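You operate a simulated robot arm through the tools that you are given. There is no shell and no other tool.

The job below is to be done with a simulated robot arm. You get a single attempt, and the scene is never put back.

## Task
Spin the lettuce dry and salt it.
Fine: stop it with the red button, lid on the orange placemat, a pinch or two, salt back in the cruet stand.

The check looks at the end state, three seconds after you hand in, the way a careful person would. Anything else that was tipped, shoved, dropped, spilled or broken makes it a failure. Lids that push on must go on centred and level and be pressed home; caps that screw on are set level and turned clockwise until they are tight.

## Robot
A 6-joint arm with a two-finger parallel gripper, fixed in place. Base frame: the origin is at the foot of the arm, x ahead of it, y to its left, z up; the work surface is at about z = 75. Readings come in cm, degrees, newtons and seconds.
With the tool pointing down near the work surface it reaches from about 26 to 68 cm from the base axis. Its first joint turns from -66.0 to 66.0 degrees. Payload 2.9 kg.
The TCP is the grasp point between the finger pads, 3 cm short of the fingertips. In the tool frame z runs along the fingers and y along their closing line. The gripper opens to 11 cm. The fingers are 2 cm wide and 1 cm thick; the gripper's body (4.8 by 11.2 cm) begins 5.5 cm behind the TCP.
Orientation is that of the tool frame in the base frame, as a unit quaternion [x, y, z, w]. With the fingers straight down and closing along the base's y, the tool's x points along the base's -x, its y along +y and its z along -z.

## Interface
- The arm moves only by the tool arm_command. Its argument "steps" is a list of rows, each an object (a shift or turn left out is 0, a gripper value left out holds the last) with "delta_pos": the shift along the tool's x, y, z in mm, a list of three; "rot": the turn, a rotation vector about the tool's x, y, z in degrees, a list of three; "claw": the gripper command, from -1 (fully open) to 1 (shut), values between in proportion. In form: [{"delta_pos": [dx, dy, dz], "rot": [rx, ry, rz], "claw": claw}, ...]. A call has 1 to 20 rows; each row shifts and turns the commanded pose from where the row before left it, along the tool's axes as they then stand. Each row takes 0.2 s and may step no farther than 5 cm and 8.6 degrees from the row before; otherwise, or with a gripper value out of range, the whole call is refused. Where a pose cannot be reached the arm comes as near as it can. A force on the tool above 40 N (or 10 N above the force at the start of the call, whichever is more), or a blocked arm, ends the call early, and 0.2 s more pass. Each finger travels about 10.8 cm/s and halts on what it meets, pressing with about 24 N; the grip force reading is that of the motor and also rises with nothing between the fingers. The clock runs only during rows and for 0.2 s after the last one: add rows that do not move to give the fingers time. The reply holds the time, the measured pose of the TCP, the force on the tool along the base axes, the opening and the grip force, in the units named above and with some noise, with the torque about the TCP (base axes, N m) and any sound that the robot's microphone picked up.
- Cameras (640 x 400 px; columns grow to the right, rows downward): "scene" is fixed at [8.4, 43.39, 138.88]; the picture's right is [-0.72, -0.70, 0.00], its down [-0.36, 0.37, -0.86] and it looks along [0.60, -0.61, -0.52] (base axes); focal length 290 px, centre (320, 200). "wrist" rides on the gripper at [7.2, 1.7, -10.3] in the tool frame; the picture's right is [-0.23, 0.97, 0.00], its down [-0.76, -0.18, -0.62] and it looks along [-0.61, -0.14, 0.78] (tool axes); focal length 222 px, centre (320, 200). There is no depth. A picture from a camera that has moved, and an enlarged one, comes with that camera's place and axes in the base frame and with its lens.
- get_image(camera): a new picture of that camera. No time passes.
- close_up(camera, box): a new picture of the part [left, top, right, bottom] of that camera's present view, enlarged. No time passes.
- job_done(): hands the job in; it is judged then, once.

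Nothing tells you positions but the pictures and the camera data. Unless the task says otherwise, let go and move clear before handing in.

The tools are called after "Emit:" as a command line: name --argument value ..., lists and objects as JSON in quotes. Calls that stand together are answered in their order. arm_command: Moves the arm, as the interface text tells. Its arguments: {"type":"object","properties":{"steps":{"type":"array"}},"required":["steps"]} The other tools are called the same way: get_image (camera) takes a picture; close_up (camera, box) takes an enlarged picture of a part of a camera's view; job_done () hands the job in.

At the start:

```text
time: 0.0
tcp_pos: [35.02, -16.68, 125.45]
orientation: [0.0, 1.0, 0.0, 0.0]
wrist_force: [0.2, -0.4, -0.4]
ft_torque: [0.01, -0.02, -0.01]
width: 11.0
grasp_force: 0.1
```

scene: 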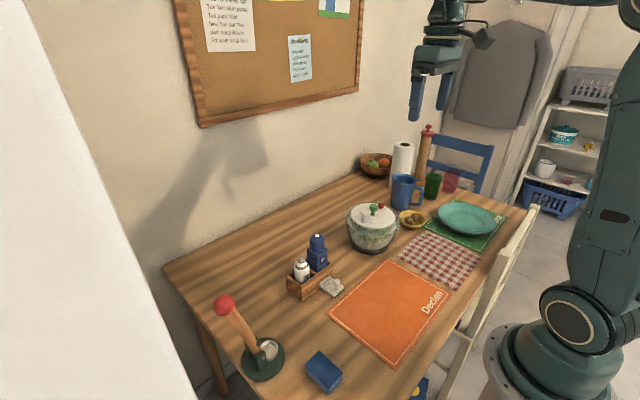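
wrist: 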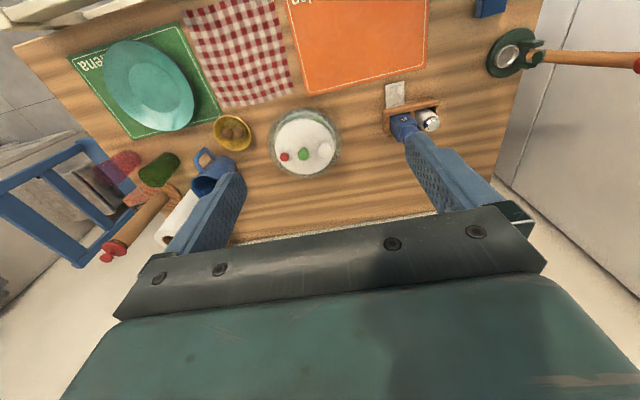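

I see a table with a salad spinner (white lid with red, green and white controls), a cruet stand holding a white and a blue shaker, and an orange placemat. I'll look at each of these closely before moving.

Emit:
close_up --camera "scene" --box '[330, 180, 430, 260]'

Emit:
close_up --camera "scene" --box '[270, 220, 370, 310]'

Emit:
close_up --camera "wrist" --box '[250, 90, 360, 190]'

Emit:
close_up --camera "wrist" --box '[370, 70, 460, 150]'

Emit:
close_up --camera "scene" --box '[190, 0, 350, 90]'

```text
5.00 times, centred on (380, 220) of scene
camera zoom: at [8.4, 43.39, 138.88], right [-0.72, -0.7, 0.0], down [-0.36, 0.37, -0.86], along [0.6, -0.61, -0.52], focal length 1452 px, centre (20, 100)
```

zoom: 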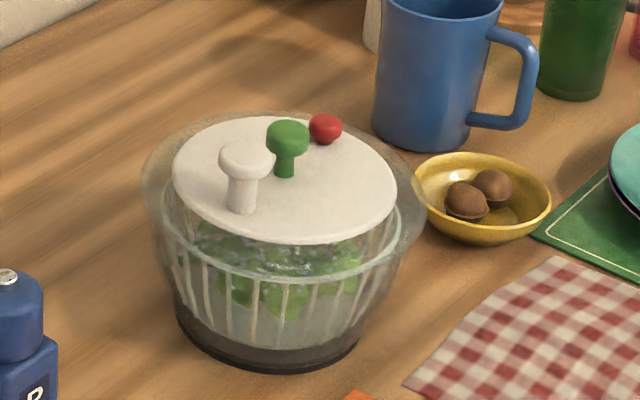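

```text
4.44 times, centred on (320, 265) of scene
camera zoom: at [8.4, 43.39, 138.88], right [-0.72, -0.7, 0.0], down [-0.36, 0.37, -0.86], along [0.6, -0.61, -0.52], focal length 1291 px, centre (320, -89)
```

zoom: 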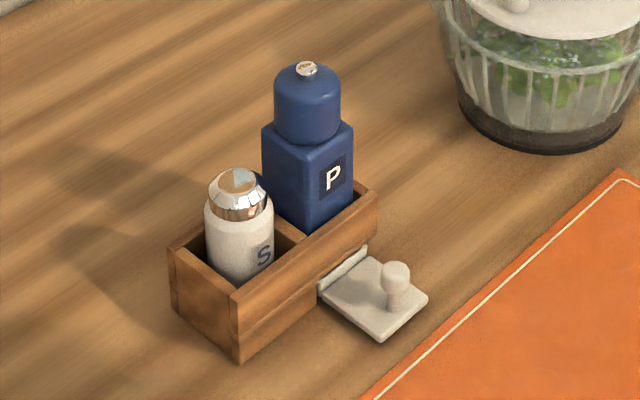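

```text
4.00 times, centred on (305, 140) of wrist
camera zoom: at [27.74, -15.0, 135.86], right [0.23, 0.97, 0.0], down [0.76, -0.18, 0.62], along [0.61, -0.14, -0.78], focal length 888 px, centre (380, 440)
```

zoom: 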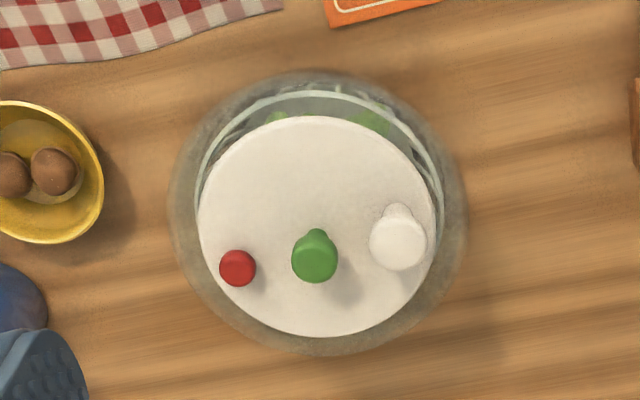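

```text
5.00 times, centred on (415, 110) of wrist
camera zoom: at [27.74, -15.0, 135.86], right [0.23, 0.97, 0.0], down [0.76, -0.18, 0.62], along [0.61, -0.14, -0.78], focal length 1111 px, centre (-155, 650)
```

zoom: 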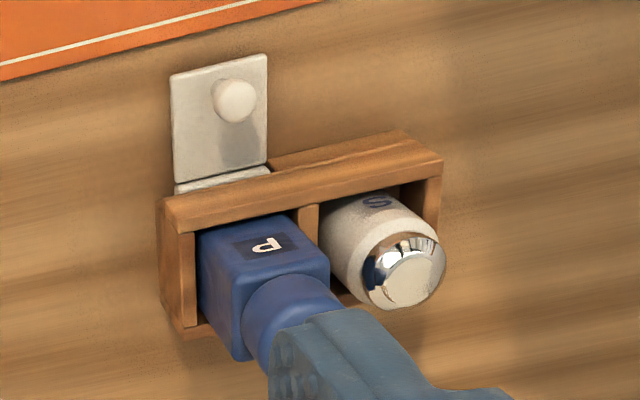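

```text
4.00 times, centred on (270, 45) of scene
camera zoom: at [8.4, 43.39, 138.88], right [-0.72, -0.7, 0.0], down [-0.36, 0.37, -0.86], along [0.6, -0.61, -0.52], focal length 1162 px, centre (520, 820)
```

zoom: 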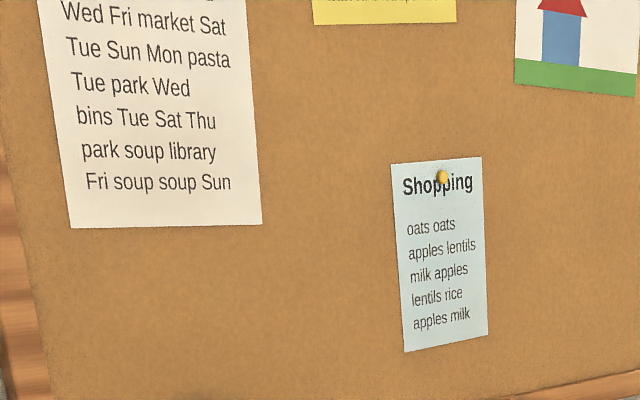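

The spinner sits near (49.5, -23), its knob tops around z = 90. The salt is near (51.7, 6) in the stand, next to the pepper. I'll lower the wrist camera over the spinner to find out which control does what.

Emit:
arm_command --steps '[{"delta_pos": [-15, -8, 30], "claw": -1}, {"delta_pos": [-15, -8, 30]}, {"delta_pos": [-15, -8, 30]}, {"delta_pos": [-15, -8, 30]}, {"delta_pos": [-15, -8, 30]}, {"delta_pos": [-15, -8, 30]}, {"delta_pos": [0, 0, 0]}]'

Emit:
get_image --camera "wrist"

Emit:
get_image --camera "scene"

```text
time: 1.6
tcp_pos: [44.1, -21.75, 107.5]
orientation: [0.001, 1.0, 0.0, 0.0]
wrist_force: [0.9, 0.9, 0.6]
ft_torque: [-0.01, 0.01, 0.0]
width: 10.99
grasp_force: 0.0
```

```text
taken
camera wrist: at [36.92, -20.08, 117.92], right [0.23, 0.97, 0.0], down [0.76, -0.18, 0.62], along [0.61, -0.14, -0.78], focal length 222 px, centre (320, 200)
```

wrist: 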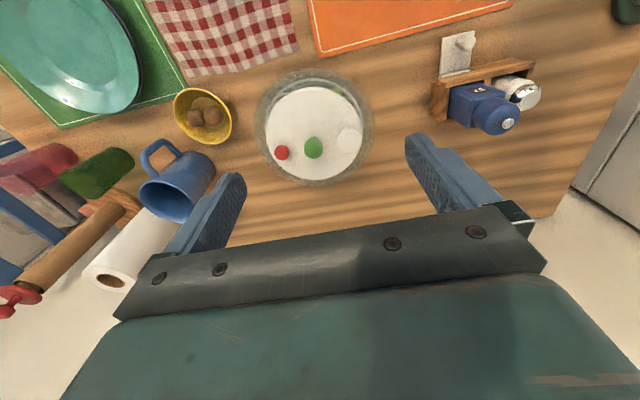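

```text
taken
```

scene: 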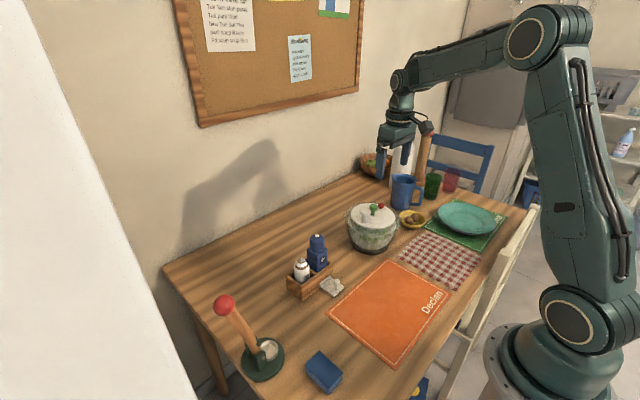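

The camera is now closer to the spinner. I'll enlarge the lid controls, then the salt and the object beside the stand.

Emit:
close_up --camera "wrist" --box '[245, 65, 385, 190]'

Emit:
close_up --camera "wrist" --box '[420, 20, 550, 140]'

Emit:
close_up --camera "scene" --box '[345, 190, 405, 260]'

Emit:
close_up --camera "scene" --box '[285, 230, 350, 300]'

Emit:
close_up --camera "scene" --box '[200, 280, 450, 400]'

```text
3.20 times, centred on (315, 128) of wrist
camera zoom: at [36.92, -20.08, 117.92], right [0.23, 0.97, 0.0], down [0.76, -0.18, 0.62], along [0.61, -0.14, -0.78], focal length 711 px, centre (336, 432)
```

zoom: 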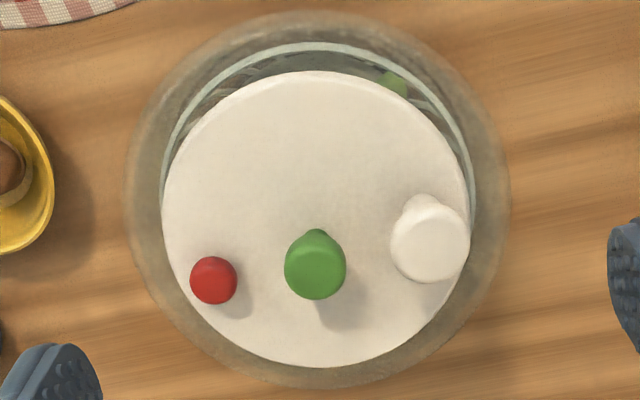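

```text
3.33 times, centred on (485, 80) of wrist
camera zoom: at [36.92, -20.08, 117.92], right [0.23, 0.97, 0.0], down [0.76, -0.18, 0.62], along [0.61, -0.14, -0.78], focal length 740 px, centre (-230, 600)
```

zoom: 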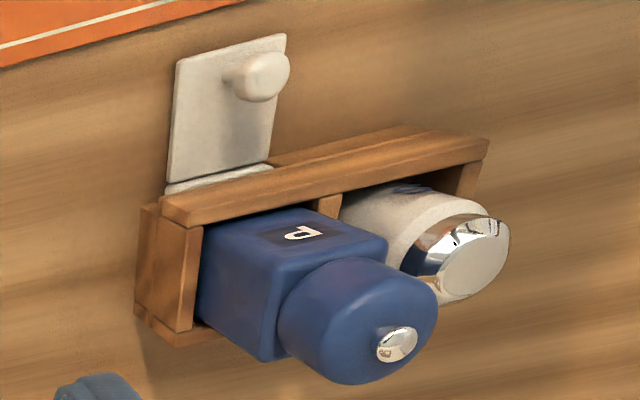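

```text
5.71 times, centred on (375, 225) of scene
camera zoom: at [8.4, 43.39, 138.88], right [-0.72, -0.7, 0.0], down [-0.36, 0.37, -0.86], along [0.6, -0.61, -0.52], focal length 1659 px, centre (6, 57)
```

zoom: 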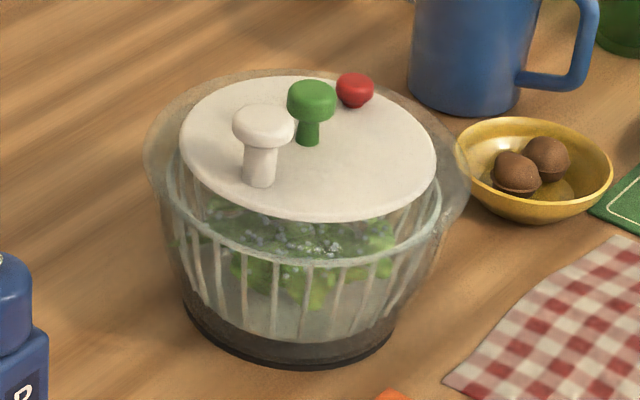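

```text
5.71 times, centred on (318, 265) of scene
camera zoom: at [8.4, 43.39, 138.88], right [-0.72, -0.7, 0.0], down [-0.36, 0.37, -0.86], along [0.6, -0.61, -0.52], focal length 1659 px, centre (334, -171)
```

zoom: 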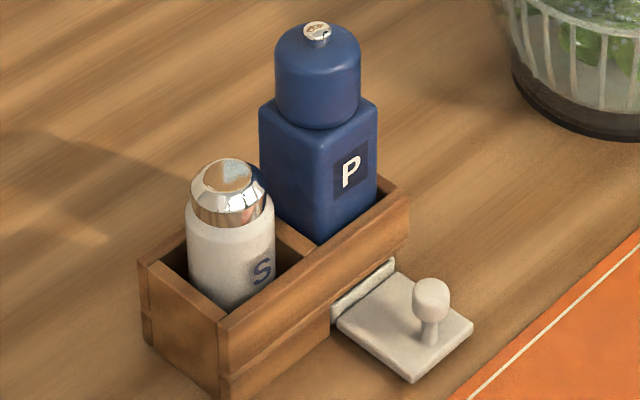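

```text
2.56 times, centred on (325, 340) of scene
camera zoom: at [8.4, 43.39, 138.88], right [-0.72, -0.7, 0.0], down [-0.36, 0.37, -0.86], along [0.6, -0.61, -0.52], focal length 743 px, centre (307, -158)
```

zoom: 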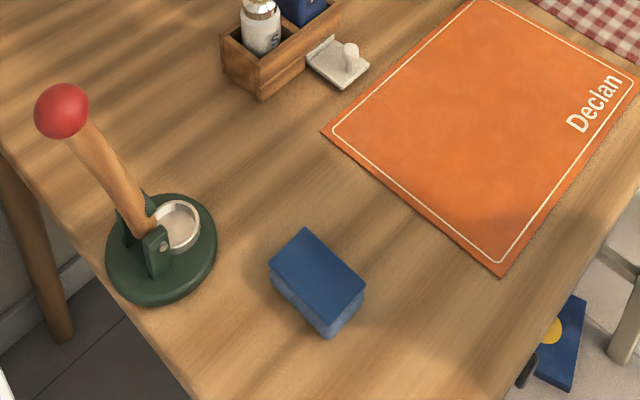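

The green knob is at the lid's centre on a thin stem, about (50, -24), which suggests a pump plunger. The red button is about 5 cm to one side and the thicker white grip about 5 cm to the other. I'll close the gripper, hover over the green knob, and check the alignment before a gentle test press.

Emit:
arm_command --steps '[{"delta_pos": [-20, -8, 20], "claw": 1}, {"delta_pos": [-20, -8, 20]}, {"delta_pos": [-19, -7.5, 20]}, {"delta_pos": [0, 0, 20]}, {"delta_pos": [0, 0, 15]}, {"delta_pos": [0, 0, 0]}]'

Emit:
get_image --camera "wrist"

Emit:
close_up --camera "scene" --box '[330, 150, 430, 260]'

```text
time: 3.0
tcp_pos: [50.1, -23.85, 97.91]
orientation: [0.0, 1.0, 0.0, 0.0]
wrist_force: [-0.5, 0.4, 0.9]
ft_torque: [-0.03, 0.0, 0.0]
width: 0.0
grasp_force: 23.7
```

```text
taken
camera wrist: at [42.8, -22.27, 108.38], right [0.23, 0.97, 0.0], down [0.76, -0.18, 0.62], along [0.61, -0.14, -0.78], focal length 222 px, centre (320, 200)
```

wrist: 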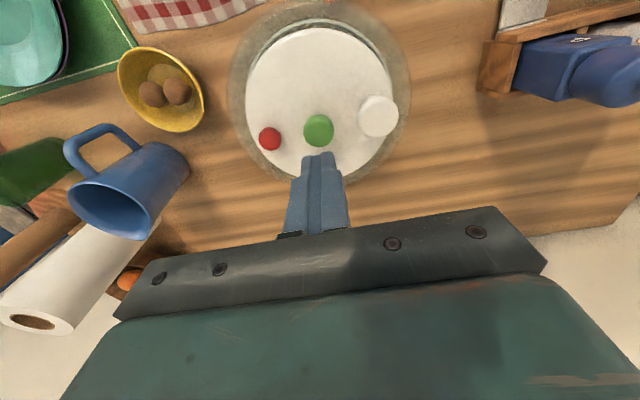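

```text
3.64 times, centred on (380, 205) of scene
camera zoom: at [8.4, 43.39, 138.88], right [-0.72, -0.7, 0.0], down [-0.36, 0.37, -0.86], along [0.6, -0.61, -0.52], focal length 1056 px, centre (102, 182)
```

zoom: 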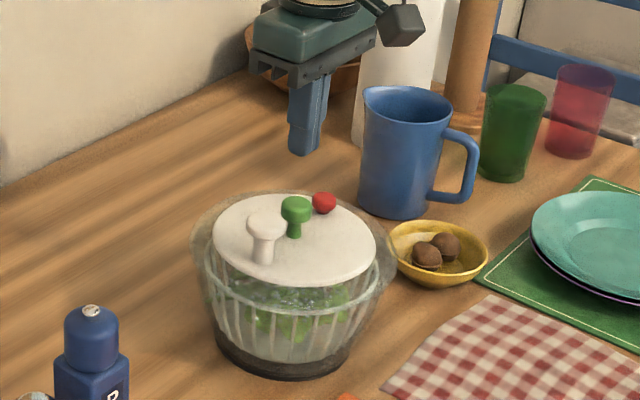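

The fingertips are above the green knob at (50, -24.1), top about z = 89.5. I'll go down in small steps and watch the force to see whether it travels like a plunger.

Emit:
arm_command --steps '[{"delta_pos": [1, -2.5, 20]}, {"delta_pos": [0, 0, 15]}, {"delta_pos": [0, 0, 5]}, {"delta_pos": [0, 0, 5]}, {"delta_pos": [0, 0, 0]}]'

Emit:
get_image --camera "wrist"

Emit:
close_up --camera "scene" --box '[340, 170, 420, 260]'

```text
time: 4.2
tcp_pos: [49.78, -24.22, 93.36]
orientation: [0.0, 1.0, -0.001, 0.0]
wrist_force: [0.9, -0.7, -0.1]
ft_torque: [0.02, -0.01, -0.01]
width: 0.02
grasp_force: 24.3
```

```text
taken
camera wrist: at [42.49, -22.4, 103.72], right [0.23, 0.97, 0.0], down [0.76, -0.18, 0.62], along [0.61, -0.14, -0.78], focal length 222 px, centre (320, 200)
```

wrist: 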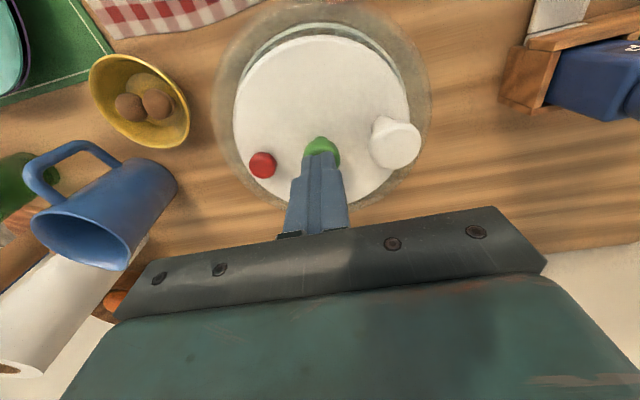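

```text
4.44 times, centred on (380, 215) of scene
camera zoom: at [8.4, 43.39, 138.88], right [-0.72, -0.7, 0.0], down [-0.36, 0.37, -0.86], along [0.6, -0.61, -0.52], focal length 1291 px, centre (53, 133)
```

zoom: 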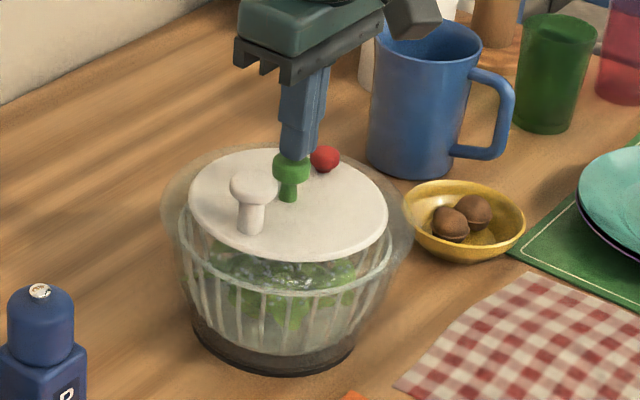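

The tips are just above the green knob and there is no contact force yet. I'll press in 3 mm steps.

Emit:
arm_command --steps '[{"delta_pos": [0, 0, 3]}, {"delta_pos": [0, 0, 3]}, {"delta_pos": [0, 0, 3]}, {"delta_pos": [0, 0, 3]}, {"delta_pos": [0, 0, 0]}]'

Emit:
close_up --camera "scene" --box '[340, 170, 420, 260]'

```text
time: 5.2
tcp_pos: [49.83, -24.05, 92.96]
orientation: [-0.001, 1.0, -0.001, 0.003]
wrist_force: [-3.0, 1.5, 6.1]
ft_torque: [0.06, 0.17, 0.03]
width: 0.01
grasp_force: 24.0
stopped in row 4: the force on the tool passed its limit at 46 N (the readings are from after the stop); the commanded pose is now the measured one
```

```text
4.44 times, centred on (380, 215) of scene
camera zoom: at [8.39, 43.4, 138.88], right [-0.72, -0.7, 0.0], down [-0.36, 0.37, -0.86], along [0.6, -0.61, -0.52], focal length 1291 px, centre (53, 133)
```

zoom: 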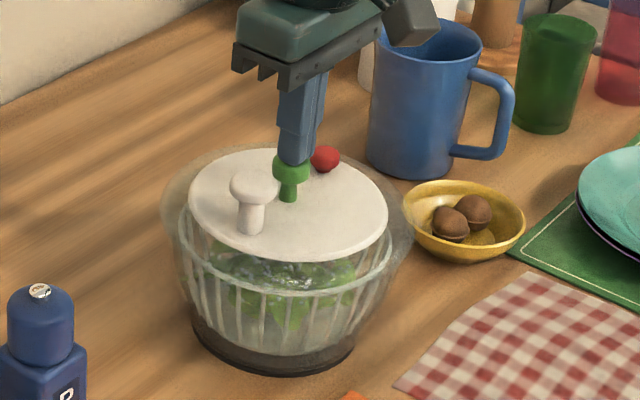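

The green knob did not give at 46 N, so it isn't a push plunger and is more likely the lid's grip. I'll back off and try the white knob at about (49.4, -19.1) with the same gentle press.

Emit:
arm_command --steps '[{"delta_pos": [0, 0, -15]}, {"delta_pos": [0, 0, -15]}, {"delta_pos": [0, 25, 0]}, {"delta_pos": [4, 25, 0]}, {"delta_pos": [0, 0, 0]}]'

Emit:
get_image --camera "wrist"

Emit:
close_up --camera "scene" --box '[340, 170, 420, 260]'

```text
time: 6.4
tcp_pos: [49.57, -19.02, 95.87]
orientation: [0.0, 1.0, -0.001, 0.002]
wrist_force: [-0.1, -0.3, -0.3]
ft_torque: [-0.01, 0.02, 0.0]
width: 0.01
grasp_force: 24.3
```

```text
taken
camera wrist: at [42.22, -17.37, 106.24], right [0.23, 0.97, 0.0], down [0.76, -0.18, 0.63], along [0.61, -0.14, -0.78], focal length 222 px, centre (320, 200)
```

wrist: 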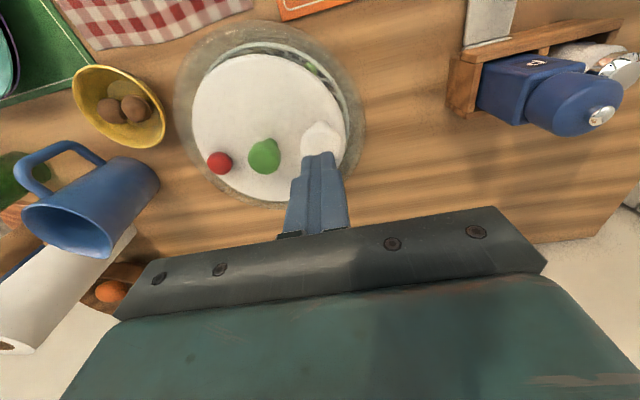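

```text
4.44 times, centred on (380, 215) of scene
camera zoom: at [8.4, 43.39, 138.88], right [-0.72, -0.7, 0.0], down [-0.36, 0.37, -0.86], along [0.6, -0.61, -0.52], focal length 1291 px, centre (53, 133)
```

zoom: 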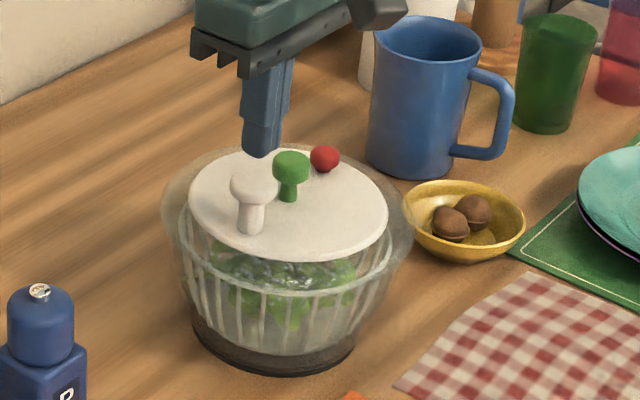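

The tips are about 2 cm above the white knob. I'll press it in 3 mm steps.

Emit:
arm_command --steps '[{"delta_pos": [4, 0, 8]}, {"delta_pos": [0, 0, 5]}, {"delta_pos": [0, 0, 3]}, {"delta_pos": [0, 0, 3]}, {"delta_pos": [0, 0, 3]}, {"delta_pos": [0, 0, 3]}, {"delta_pos": [0, 0, 3]}, {"delta_pos": [0, 0, 0]}]'

Emit:
close_up --camera "scene" --box '[340, 170, 420, 260]'

```text
time: 8.2
tcp_pos: [49.03, -19.16, 93.05]
orientation: [0.0, 1.0, -0.002, 0.003]
wrist_force: [0.0, 0.8, 0.8]
ft_torque: [0.02, -0.01, 0.01]
width: 0.02
grasp_force: 24.0
heard: snap
```

```text
4.44 times, centred on (380, 215) of scene
camera zoom: at [8.4, 43.4, 138.88], right [-0.72, -0.7, 0.0], down [-0.36, 0.37, -0.86], along [0.6, -0.61, -0.52], focal length 1291 px, centre (53, 133)
```

zoom: 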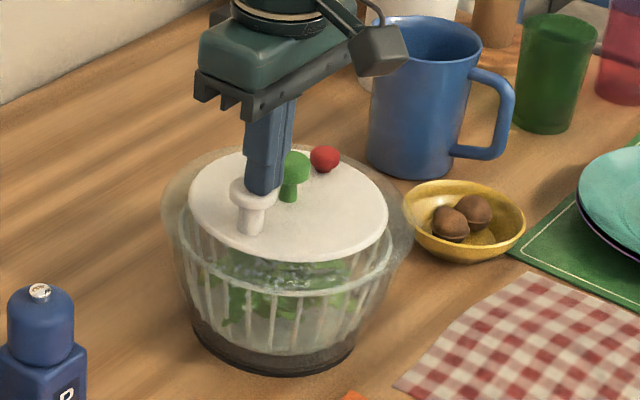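

I heard a snap as the white knob went down, and the lettuce looks like it shifted. I'll wait briefly and compare pictures to see if the basket is spinning.

Emit:
arm_command --steps '[{"delta_pos": [0, 0, 0]}]'

Emit:
close_up --camera "scene" --box '[345, 200, 405, 260]'

Emit:
get_image --camera "wrist"

```text
time: 8.6
tcp_pos: [49.09, -19.24, 93.05]
orientation: [0.0, 1.0, -0.002, 0.002]
wrist_force: [0.1, -0.8, 1.5]
ft_torque: [0.03, -0.06, 0.04]
width: 0.0
grasp_force: 24.6
```

```text
6.67 times, centred on (375, 230) of scene
camera zoom: at [8.4, 43.39, 138.88], right [-0.72, -0.7, 0.0], down [-0.36, 0.37, -0.86], along [0.6, -0.61, -0.52], focal length 1936 px, centre (-47, 0)
```

zoom: 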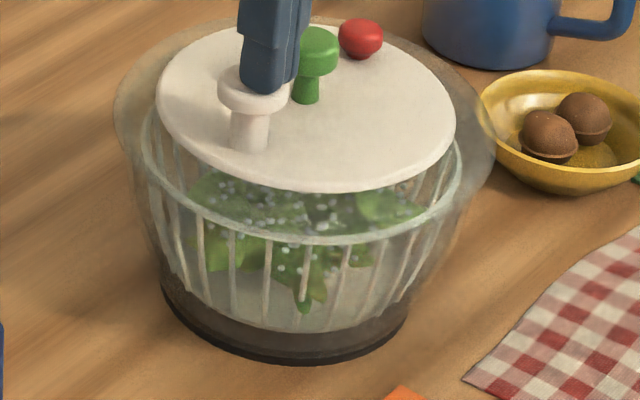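

```text
taken
camera wrist: at [41.75, -17.41, 103.41], right [0.23, 0.97, 0.0], down [0.76, -0.18, 0.63], along [0.61, -0.14, -0.78], focal length 222 px, centre (320, 200)
```

wrist: 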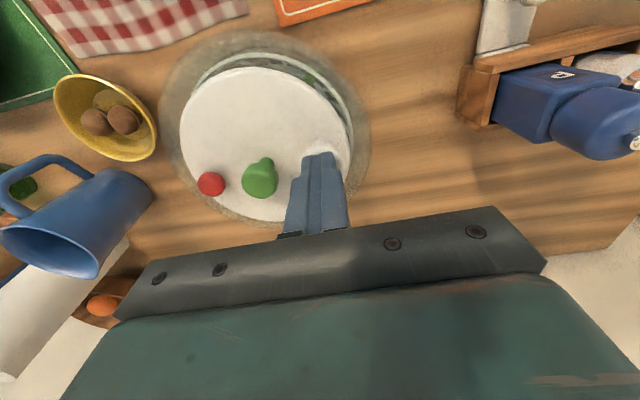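

The lettuce has moved between pictures. I'll take another one after a short wait to tell spinning from a single shift.

Emit:
arm_command --steps '[{"delta_pos": [0, 0, 0]}]'

Emit:
close_up --camera "scene" --box '[345, 200, 405, 260]'

```text
time: 9.0
tcp_pos: [49.05, -19.16, 92.95]
orientation: [0.0, 1.0, -0.002, 0.003]
wrist_force: [1.1, -0.8, 1.8]
ft_torque: [-0.01, -0.01, -0.02]
width: 0.01
grasp_force: 24.0
```

```text
6.67 times, centred on (375, 230) of scene
camera zoom: at [8.4, 43.39, 138.88], right [-0.72, -0.7, 0.0], down [-0.36, 0.37, -0.86], along [0.6, -0.61, -0.52], focal length 1936 px, centre (-47, 0)
```

zoom: 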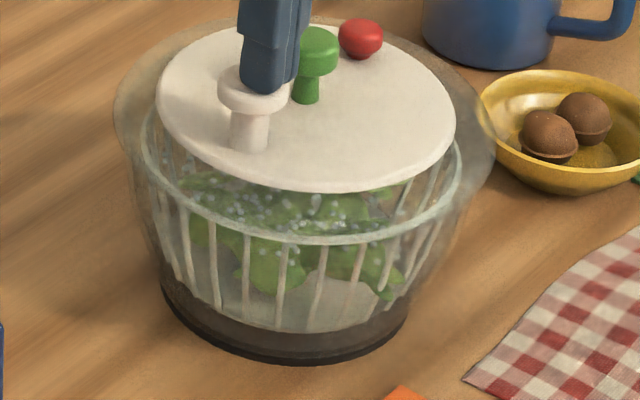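

The basket is spinning, so the white knob is the pump. I'll push it further down to find the end of its stroke, then let it rise and pump again.

Emit:
arm_command --steps '[{"delta_pos": [0, 0, 4]}, {"delta_pos": [0, 0, 4]}, {"delta_pos": [0, 0, 4]}, {"delta_pos": [0, 0, 4]}, {"delta_pos": [0, 0, 4]}]'

Emit:
close_up --camera "scene" --box '[345, 200, 405, 260]'

```text
time: 10.2
tcp_pos: [49.17, -19.18, 91.16]
orientation: [-0.001, 1.0, -0.002, 0.005]
wrist_force: [-6.3, 2.5, 19.6]
ft_torque: [0.08, 0.11, 0.09]
width: 0.0
grasp_force: 24.1
```

```text
6.67 times, centred on (375, 230) of scene
camera zoom: at [8.36, 43.41, 138.88], right [-0.72, -0.7, 0.0], down [-0.36, 0.37, -0.86], along [0.6, -0.61, -0.52], focal length 1936 px, centre (-47, 0)
```

zoom: 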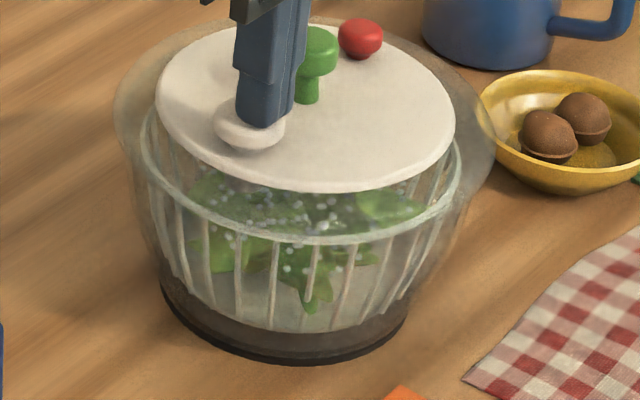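

The plunger bottoms out with the tips at about z = 88.2 and looks to have roughly 2.5 cm of travel. I'll lift and check that the knob springs back.

Emit:
arm_command --steps '[{"delta_pos": [0, 0, -12]}, {"delta_pos": [0, 0, -12]}, {"delta_pos": [0, 0, -12]}, {"delta_pos": [0, 0, 0]}]'

Emit:
close_up --camera "scene" --box '[345, 190, 405, 260]'

```text
time: 11.2
tcp_pos: [49.07, -19.16, 94.55]
orientation: [-0.001, 1.0, -0.001, 0.002]
wrist_force: [0.1, 0.4, -1.4]
ft_torque: [0.01, 0.0, 0.01]
width: 0.0
grasp_force: 23.8
heard: snap
```

```text
5.71 times, centred on (375, 225) of scene
camera zoom: at [8.4, 43.39, 138.88], right [-0.72, -0.7, 0.0], down [-0.36, 0.37, -0.86], along [0.6, -0.61, -0.52], focal length 1659 px, centre (6, 57)
```

zoom: 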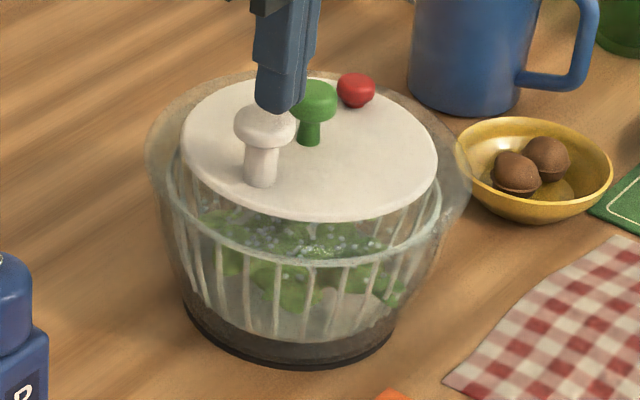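

The knob came back up and the mechanism works. I'll do a series of full pump strokes.

Emit:
arm_command --steps '[{"delta_pos": [0, 0, 12]}, {"delta_pos": [0, 0, 10]}, {"delta_pos": [0, 0, 9]}, {"delta_pos": [0, 0, -16]}, {"delta_pos": [0, 0, -15]}, {"delta_pos": [0, 0, 12]}, {"delta_pos": [0, 0, 10]}, {"delta_pos": [0, 0, 9]}, {"delta_pos": [0, 0, -16]}, {"delta_pos": [0, 0, -15]}, {"delta_pos": [0, 0, 12]}, {"delta_pos": [0, 0, 10]}, {"delta_pos": [0, 0, 9]}, {"delta_pos": [0, 0, -16]}, {"delta_pos": [0, 0, -15]}, {"delta_pos": [0, 0, 12]}, {"delta_pos": [0, 0, 10]}, {"delta_pos": [0, 0, 9]}, {"delta_pos": [0, 0, -16]}, {"delta_pos": [0, 0, -15]}]'

Emit:
close_up --camera "scene" --box '[345, 190, 405, 260]'

```text
time: 15.4
tcp_pos: [49.1, -19.03, 94.41]
orientation: [0.0, 1.0, -0.002, 0.002]
wrist_force: [0.5, 1.0, -0.4]
ft_torque: [0.01, -0.01, -0.01]
width: 0.0
grasp_force: 24.0
```

```text
5.71 times, centred on (375, 225) of scene
camera zoom: at [8.4, 43.39, 138.88], right [-0.72, -0.7, 0.0], down [-0.36, 0.37, -0.86], along [0.6, -0.61, -0.52], focal length 1659 px, centre (6, 57)
```

zoom: 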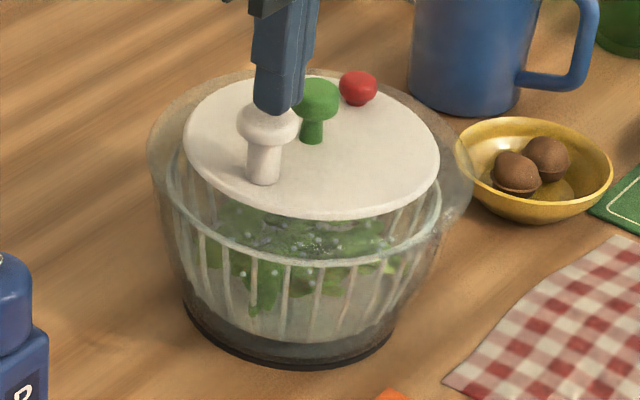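

The knob is still returning and there seem to be fewer droplets. I'll keep pumping and then check for water at the bottom of the bowl.

Emit:
arm_command --steps '[{"delta_pos": [0, 0, 12]}, {"delta_pos": [0, 0, 10]}, {"delta_pos": [0, 0, 9]}, {"delta_pos": [0, 0, -16]}, {"delta_pos": [0, 0, -15]}, {"delta_pos": [0, 0, 12]}, {"delta_pos": [0, 0, 10]}, {"delta_pos": [0, 0, 9]}, {"delta_pos": [0, 0, -16]}, {"delta_pos": [0, 0, -15]}, {"delta_pos": [0, 0, 12]}, {"delta_pos": [0, 0, 10]}, {"delta_pos": [0, 0, 9]}, {"delta_pos": [0, 0, -16]}, {"delta_pos": [0, 0, -15]}, {"delta_pos": [0, 0, 12]}, {"delta_pos": [0, 0, 10]}, {"delta_pos": [0, 0, 9]}, {"delta_pos": [0, 0, -16]}, {"delta_pos": [0, 0, -15]}]'

Emit:
close_up --camera "scene" --box '[345, 190, 405, 260]'

Emit:
get_image --camera "wrist"

```text
time: 19.6
tcp_pos: [48.82, -18.98, 94.67]
orientation: [0.0, 1.0, -0.001, 0.003]
wrist_force: [0.0, 0.1, -0.7]
ft_torque: [0.04, 0.01, 0.01]
width: 0.0
grasp_force: 23.7
```

```text
5.71 times, centred on (375, 225) of scene
camera zoom: at [8.4, 43.39, 138.88], right [-0.72, -0.7, 0.0], down [-0.36, 0.37, -0.86], along [0.6, -0.61, -0.52], focal length 1659 px, centre (6, 57)
```

zoom: 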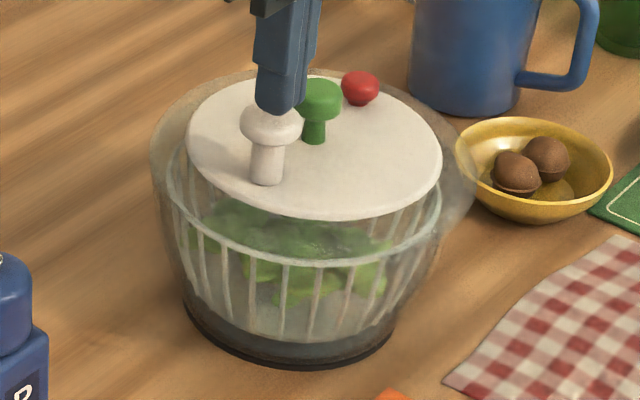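

```text
taken
camera wrist: at [41.53, -17.24, 104.99], right [0.23, 0.97, 0.0], down [0.76, -0.18, 0.63], along [0.61, -0.14, -0.78], focal length 222 px, centre (320, 200)
```

wrist: 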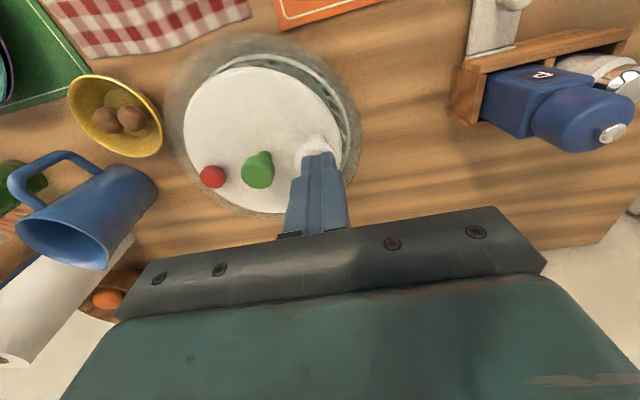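

I can't see droplets any more, and water seems to have collected in the base. I'll zoom in on the lettuce and check whether the bowl has crept along the table.

Emit:
close_up --camera "scene" --box '[355, 218, 400, 258]'

Emit:
get_image --camera "scene"

```text
10.00 times, centred on (378, 238) of scene
camera zoom: at [8.4, 43.39, 138.88], right [-0.72, -0.7, 0.0], down [-0.36, 0.37, -0.86], along [0.6, -0.61, -0.52], focal length 2904 px, centre (-255, -180)
```

zoom: 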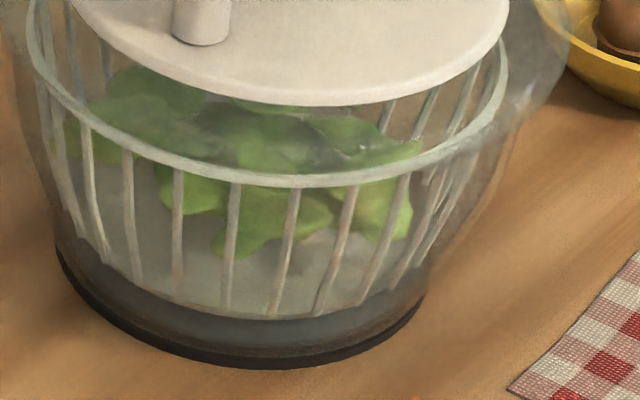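

```text
taken
```

scene: 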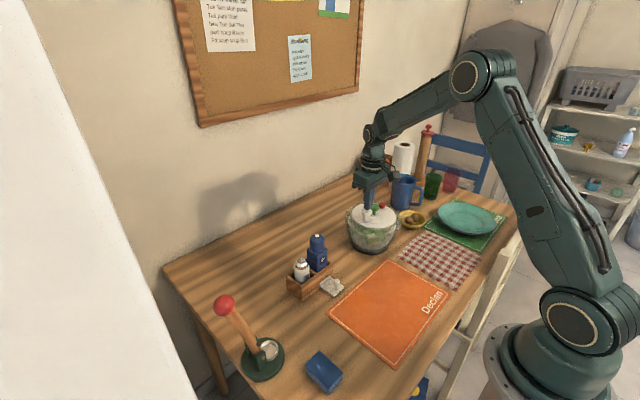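

The lettuce looks dry, with the water down in the base. I'll add three more strokes to be sure, then brake it with the red button.

Emit:
arm_command --steps '[{"delta_pos": [0, 0, 12]}, {"delta_pos": [0, 0, 10]}, {"delta_pos": [0, 0, 9]}, {"delta_pos": [0, 0, -16]}, {"delta_pos": [0, 0, -15]}, {"delta_pos": [0, 0, 12]}, {"delta_pos": [0, 0, 10]}, {"delta_pos": [0, 0, 9]}, {"delta_pos": [0, 0, -16]}, {"delta_pos": [0, 0, -15]}, {"delta_pos": [0, 0, 12]}, {"delta_pos": [0, 0, 10]}, {"delta_pos": [0, 0, 9]}, {"delta_pos": [0, 0, -16]}, {"delta_pos": [0, 0, -15]}, {"delta_pos": [0, 0, -10]}]'

Emit:
close_up --camera "scene" --box '[345, 190, 405, 260]'

Emit:
get_image --camera "wrist"

```text
time: 23.0
tcp_pos: [49.08, -19.17, 95.75]
orientation: [-0.001, 1.0, -0.001, 0.003]
wrist_force: [0.1, 0.3, 0.1]
ft_torque: [0.01, 0.04, -0.01]
width: 0.04
grasp_force: 23.8
heard: snap
```

```text
5.71 times, centred on (375, 225) of scene
camera zoom: at [8.4, 43.39, 138.88], right [-0.72, -0.7, 0.0], down [-0.36, 0.37, -0.86], along [0.6, -0.61, -0.52], focal length 1659 px, centre (6, 57)
```

zoom: 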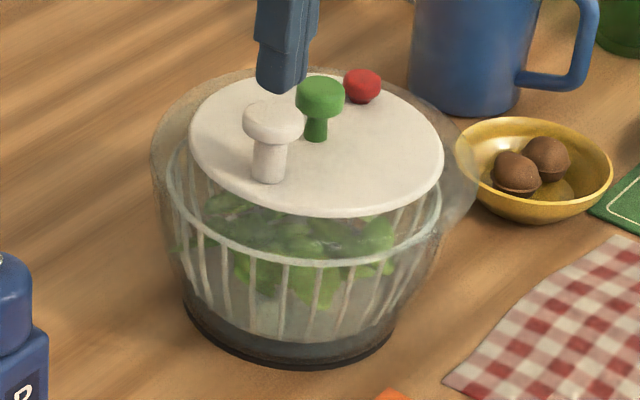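

```text
taken
camera wrist: at [41.76, -17.5, 106.09], right [0.23, 0.97, 0.0], down [0.76, -0.18, 0.63], along [0.61, -0.14, -0.78], focal length 222 px, centre (320, 200)
```

wrist: 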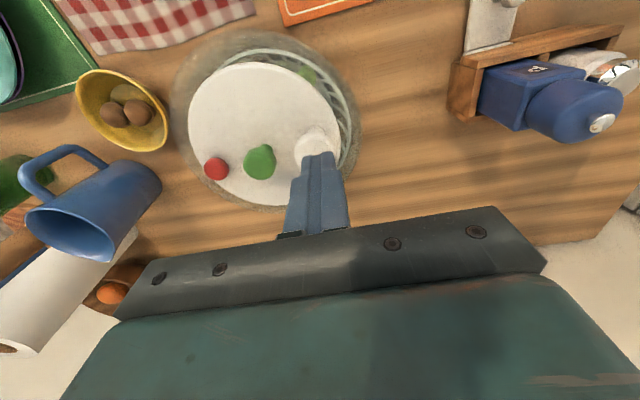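

Lid and knobs look to have crept a few millimetres toward -y from the off-centre pumping, but the droplets are gone. Next I'll hover over the red button at about (49.8, -29.3).

Emit:
arm_command --steps '[{"delta_pos": [-2, -34, -3]}, {"delta_pos": [-3, -34, 0]}, {"delta_pos": [-2, -33, 0]}, {"delta_pos": [0, 0, 0]}]'

Emit:
get_image --camera "wrist"

Emit:
close_up --camera "scene" --box '[340, 180, 410, 260]'

```text
time: 24.0
tcp_pos: [49.78, -28.9, 96.03]
orientation: [-0.001, 1.0, 0.0, 0.002]
wrist_force: [0.0, 0.4, 0.5]
ft_torque: [0.03, 0.01, 0.02]
width: 0.0
grasp_force: 23.9
```

```text
taken
camera wrist: at [42.46, -27.19, 106.4], right [0.23, 0.97, 0.0], down [0.76, -0.18, 0.63], along [0.61, -0.14, -0.78], focal length 222 px, centre (320, 200)
```

wrist: 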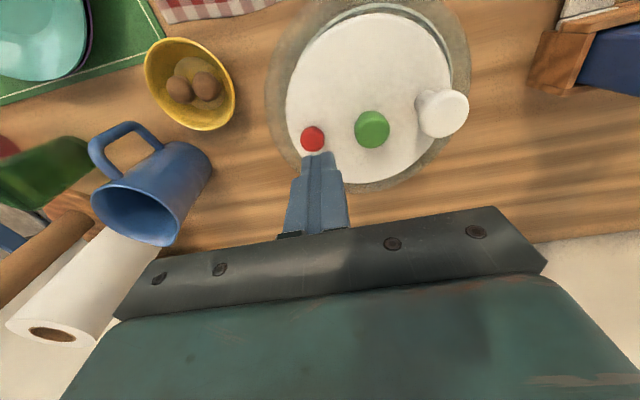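

```text
5.00 times, centred on (375, 220) of scene
camera zoom: at [8.4, 43.39, 138.88], right [-0.72, -0.7, 0.0], down [-0.36, 0.37, -0.86], along [0.6, -0.61, -0.52], focal length 1452 px, centre (45, 100)
```

zoom: 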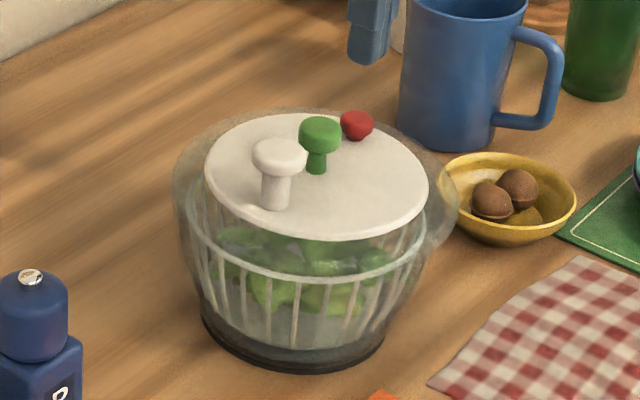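

The red button is at about (49.9, -29.6). I'll centre on it, go down, and press gently.

Emit:
arm_command --steps '[{"delta_pos": [-1, -7, 0]}, {"delta_pos": [0, 0, 15]}, {"delta_pos": [0, 0, 15]}, {"delta_pos": [0, 0, 6]}, {"delta_pos": [0, 0, 4]}, {"delta_pos": [0, 0, 3]}, {"delta_pos": [0, 0, 3]}, {"delta_pos": [0, 0, 3]}]'

Emit:
close_up --camera "scene" --box '[340, 180, 410, 260]'

```text
time: 25.8
tcp_pos: [49.92, -29.79, 91.04]
orientation: [-0.001, 1.0, -0.002, 0.003]
wrist_force: [0.2, 0.0, 0.3]
ft_torque: [0.0, 0.02, -0.02]
width: 0.0
grasp_force: 24.2
```

```text
5.00 times, centred on (375, 220) of scene
camera zoom: at [8.4, 43.39, 138.88], right [-0.72, -0.7, 0.0], down [-0.36, 0.37, -0.86], along [0.6, -0.61, -0.52], focal length 1452 px, centre (45, 100)
```

zoom: 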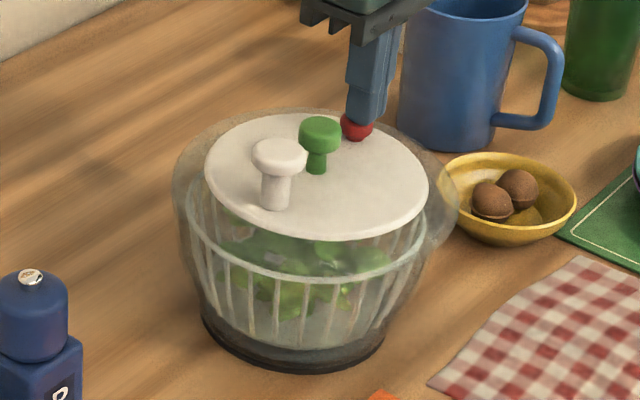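

The tips are just touching the red button with hardly any force. I'll press a little further.

Emit:
arm_command --steps '[{"delta_pos": [0, 0, 2]}, {"delta_pos": [0, 0, 2]}, {"delta_pos": [0, 0, 2]}, {"delta_pos": [0, 0, 2]}, {"delta_pos": [0, 0, 0]}]'

Emit:
close_up --camera "scene" --box '[340, 180, 410, 260]'

```text
time: 27.0
tcp_pos: [49.98, -29.96, 90.43]
orientation: [-0.001, 1.0, -0.002, 0.004]
wrist_force: [0.8, 2.2, 15.1]
ft_torque: [0.12, -0.1, 0.05]
width: 0.02
grasp_force: 24.3
heard: click
```

```text
5.00 times, centred on (375, 220) of scene
camera zoom: at [8.38, 43.41, 138.88], right [-0.72, -0.7, 0.0], down [-0.36, 0.37, -0.86], along [0.6, -0.61, -0.52], focal length 1452 px, centre (45, 100)
```

zoom: 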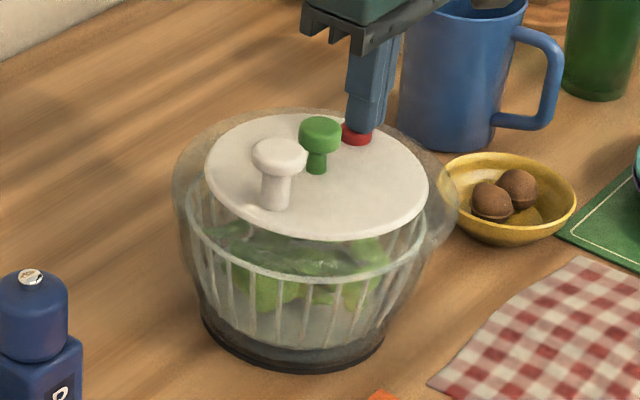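

There was a click as the red button went in. I'll hold it and compare two pictures to confirm the basket has stopped.

Emit:
arm_command --steps '[{"delta_pos": [0, 0, 0]}, {"delta_pos": [0, 0, 0]}, {"delta_pos": [0, 0, 0]}, {"delta_pos": [0, 0, 0]}, {"delta_pos": [0, 0, 0]}]'

Emit:
close_up --camera "scene" --box '[340, 180, 410, 260]'

```text
time: 28.2
tcp_pos: [49.89, -29.89, 90.38]
orientation: [-0.001, 1.0, -0.002, 0.004]
wrist_force: [5.9, 0.1, 19.9]
ft_torque: [0.08, -0.32, 0.0]
width: 0.0
grasp_force: 24.3
```

```text
5.00 times, centred on (375, 220) of scene
camera zoom: at [8.39, 43.41, 138.88], right [-0.72, -0.7, 0.0], down [-0.36, 0.37, -0.86], along [0.6, -0.61, -0.52], focal length 1452 px, centre (45, 100)
```

zoom: 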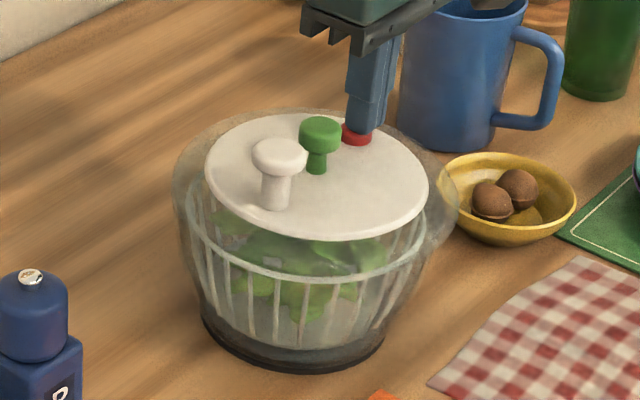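

The lettuce still looks a little different from the last picture. I'll keep holding the brake and compare again.

Emit:
arm_command --steps '[{"delta_pos": [0, 0, 0]}, {"delta_pos": [0, 0, 0]}, {"delta_pos": [0, 0, 0]}, {"delta_pos": [0, 0, 0]}, {"delta_pos": [0, 0, 0]}]'

Emit:
close_up --camera "scene" --box '[340, 180, 410, 260]'

```text
time: 29.4
tcp_pos: [49.9, -30.04, 90.47]
orientation: [-0.001, 1.0, -0.002, 0.003]
wrist_force: [6.4, -0.7, 20.2]
ft_torque: [0.01, -0.31, -0.03]
width: 0.01
grasp_force: 23.7
```

```text
5.00 times, centred on (375, 220) of scene
camera zoom: at [8.39, 43.41, 138.88], right [-0.72, -0.7, 0.0], down [-0.36, 0.37, -0.86], along [0.6, -0.61, -0.52], focal length 1452 px, centre (45, 100)
```

zoom: 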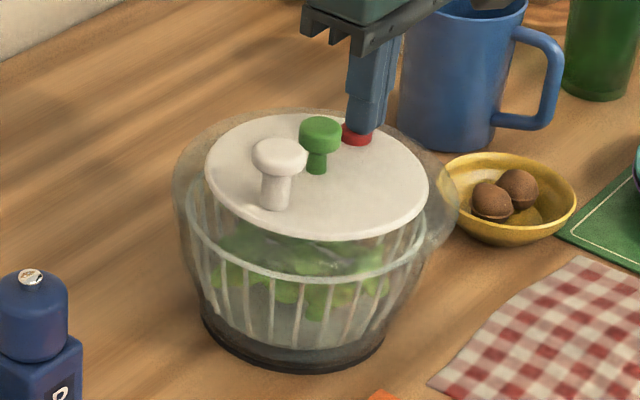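

The basket is still turning, perhaps slowing down. I'll press slightly harder and look again at short intervals.

Emit:
arm_command --steps '[{"delta_pos": [0, 0, 1]}, {"delta_pos": [0, 0, 0]}, {"delta_pos": [0, 0, 0]}, {"delta_pos": [0, 0, 0]}, {"delta_pos": [0, 0, 0]}, {"delta_pos": [0, 0, 0]}, {"delta_pos": [0, 0, 0]}, {"delta_pos": [0, 0, 0]}]'

Emit:
close_up --camera "scene" --box '[340, 180, 410, 260]'

```text
time: 31.2
tcp_pos: [49.86, -29.87, 90.29]
orientation: [0.0, 1.0, -0.001, 0.003]
wrist_force: [-2.0, 1.2, 25.1]
ft_torque: [0.09, -0.05, 0.01]
width: 0.01
grasp_force: 23.8
```

```text
5.00 times, centred on (375, 220) of scene
camera zoom: at [8.36, 43.42, 138.88], right [-0.72, -0.7, 0.0], down [-0.36, 0.37, -0.86], along [0.6, -0.61, -0.52], focal length 1452 px, centre (45, 100)
```

zoom: 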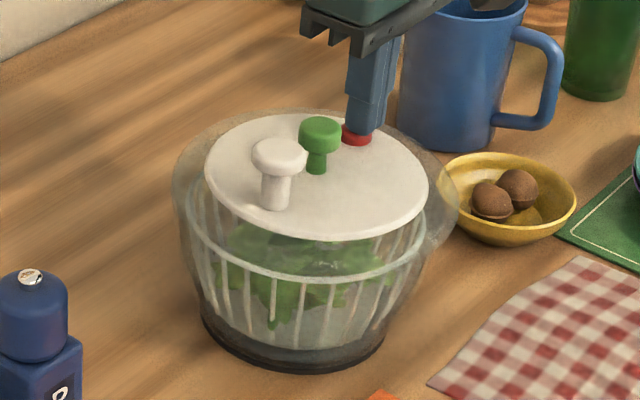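

Emit:
arm_command --steps '[{"delta_pos": [0, 0, 0]}]'

Emit:
close_up --camera "scene" --box '[340, 180, 410, 260]'

```text
time: 31.6
tcp_pos: [49.85, -29.92, 90.32]
orientation: [0.0, 1.0, -0.001, 0.003]
wrist_force: [-3.2, 0.8, 25.8]
ft_torque: [0.08, -0.05, 0.0]
width: 0.02
grasp_force: 24.1
```

```text
5.00 times, centred on (375, 220) of scene
camera zoom: at [8.36, 43.42, 138.88], right [-0.72, -0.7, 0.0], down [-0.36, 0.37, -0.86], along [0.6, -0.61, -0.52], focal length 1452 px, centre (45, 100)
```

zoom: 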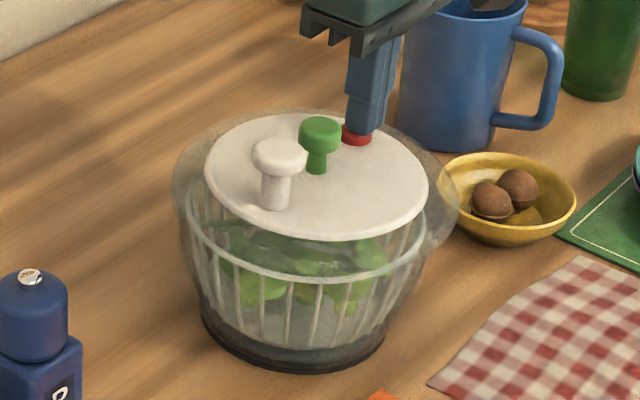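

Emit:
arm_command --steps '[{"delta_pos": [0, 0, 0]}]'

Emit:
close_up --camera "scene" --box '[340, 180, 410, 260]'

```text
time: 32.0
tcp_pos: [49.85, -30.04, 90.19]
orientation: [0.0, 1.0, 0.0, 0.003]
wrist_force: [-2.7, 0.3, 25.8]
ft_torque: [0.04, -0.02, 0.03]
width: 0.01
grasp_force: 23.9
```

```text
5.00 times, centred on (375, 220) of scene
camera zoom: at [8.35, 43.42, 138.88], right [-0.72, -0.7, 0.0], down [-0.36, 0.37, -0.86], along [0.6, -0.61, -0.52], focal length 1452 px, centre (45, 100)
```

zoom: 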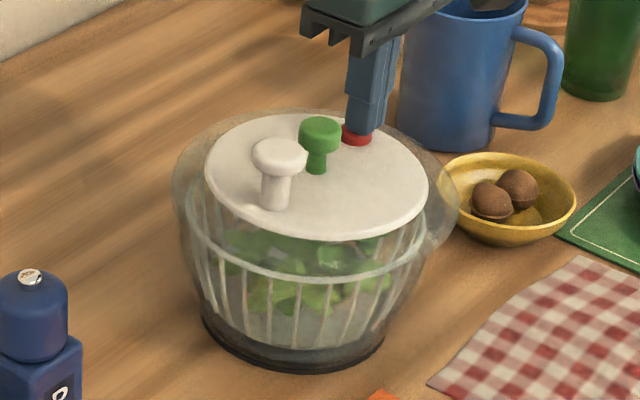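

The ribs are still moving between pictures. I'll hold the brake for a few more seconds and compare again.

Emit:
arm_command --steps '[{"delta_pos": [0, 0, 1]}, {"delta_pos": [0, 0, 0]}, {"delta_pos": [0, 0, 0]}, {"delta_pos": [0, 0, 0]}, {"delta_pos": [0, 0, 0]}, {"delta_pos": [0, 0, 0]}, {"delta_pos": [0, 0, 0]}, {"delta_pos": [0, 0, 0]}, {"delta_pos": [0, 0, 0]}, {"delta_pos": [0, 0, 0]}, {"delta_pos": [0, 0, 0]}, {"delta_pos": [0, 0, 0]}]'

Emit:
close_up --camera "scene" --box '[350, 210, 400, 260]'

```text
time: 34.6
tcp_pos: [49.91, -29.95, 90.15]
orientation: [0.0, 1.0, -0.002, 0.004]
wrist_force: [-2.2, -5.2, 25.9]
ft_torque: [-0.13, -0.03, -0.03]
width: 0.0
grasp_force: 24.6
```

```text
8.00 times, centred on (375, 235) of scene
camera zoom: at [8.35, 43.41, 138.88], right [-0.72, -0.7, 0.0], down [-0.36, 0.37, -0.86], along [0.6, -0.61, -0.52], focal length 2323 px, centre (-120, -80)
```

zoom: 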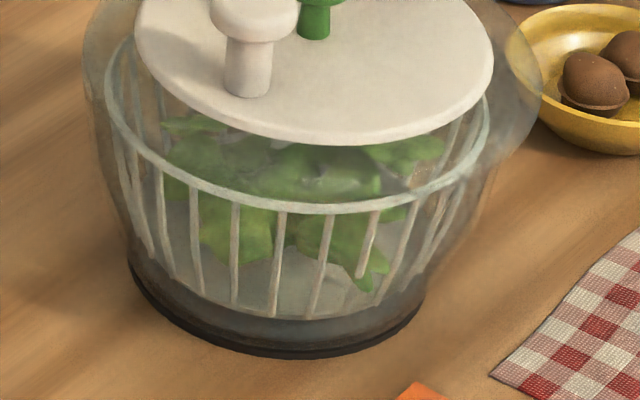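

Emit:
arm_command --steps '[{"delta_pos": [0, 0, 0]}]'

Emit:
close_up --camera "scene" --box '[350, 210, 400, 260]'

```text
time: 35.0
tcp_pos: [49.91, -29.9, 90.28]
orientation: [-0.001, 1.0, -0.002, 0.004]
wrist_force: [-3.6, -5.6, 26.3]
ft_torque: [-0.1, -0.06, -0.01]
width: 0.0
grasp_force: 24.5
```

```text
8.00 times, centred on (375, 235) of scene
camera zoom: at [8.35, 43.41, 138.88], right [-0.72, -0.7, 0.0], down [-0.36, 0.37, -0.86], along [0.6, -0.61, -0.52], focal length 2323 px, centre (-120, -80)
```

zoom: 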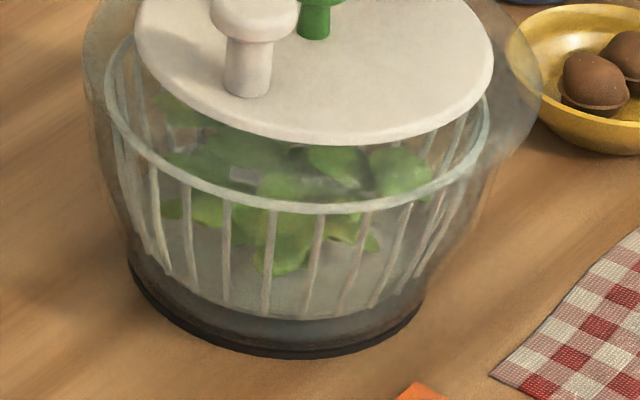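

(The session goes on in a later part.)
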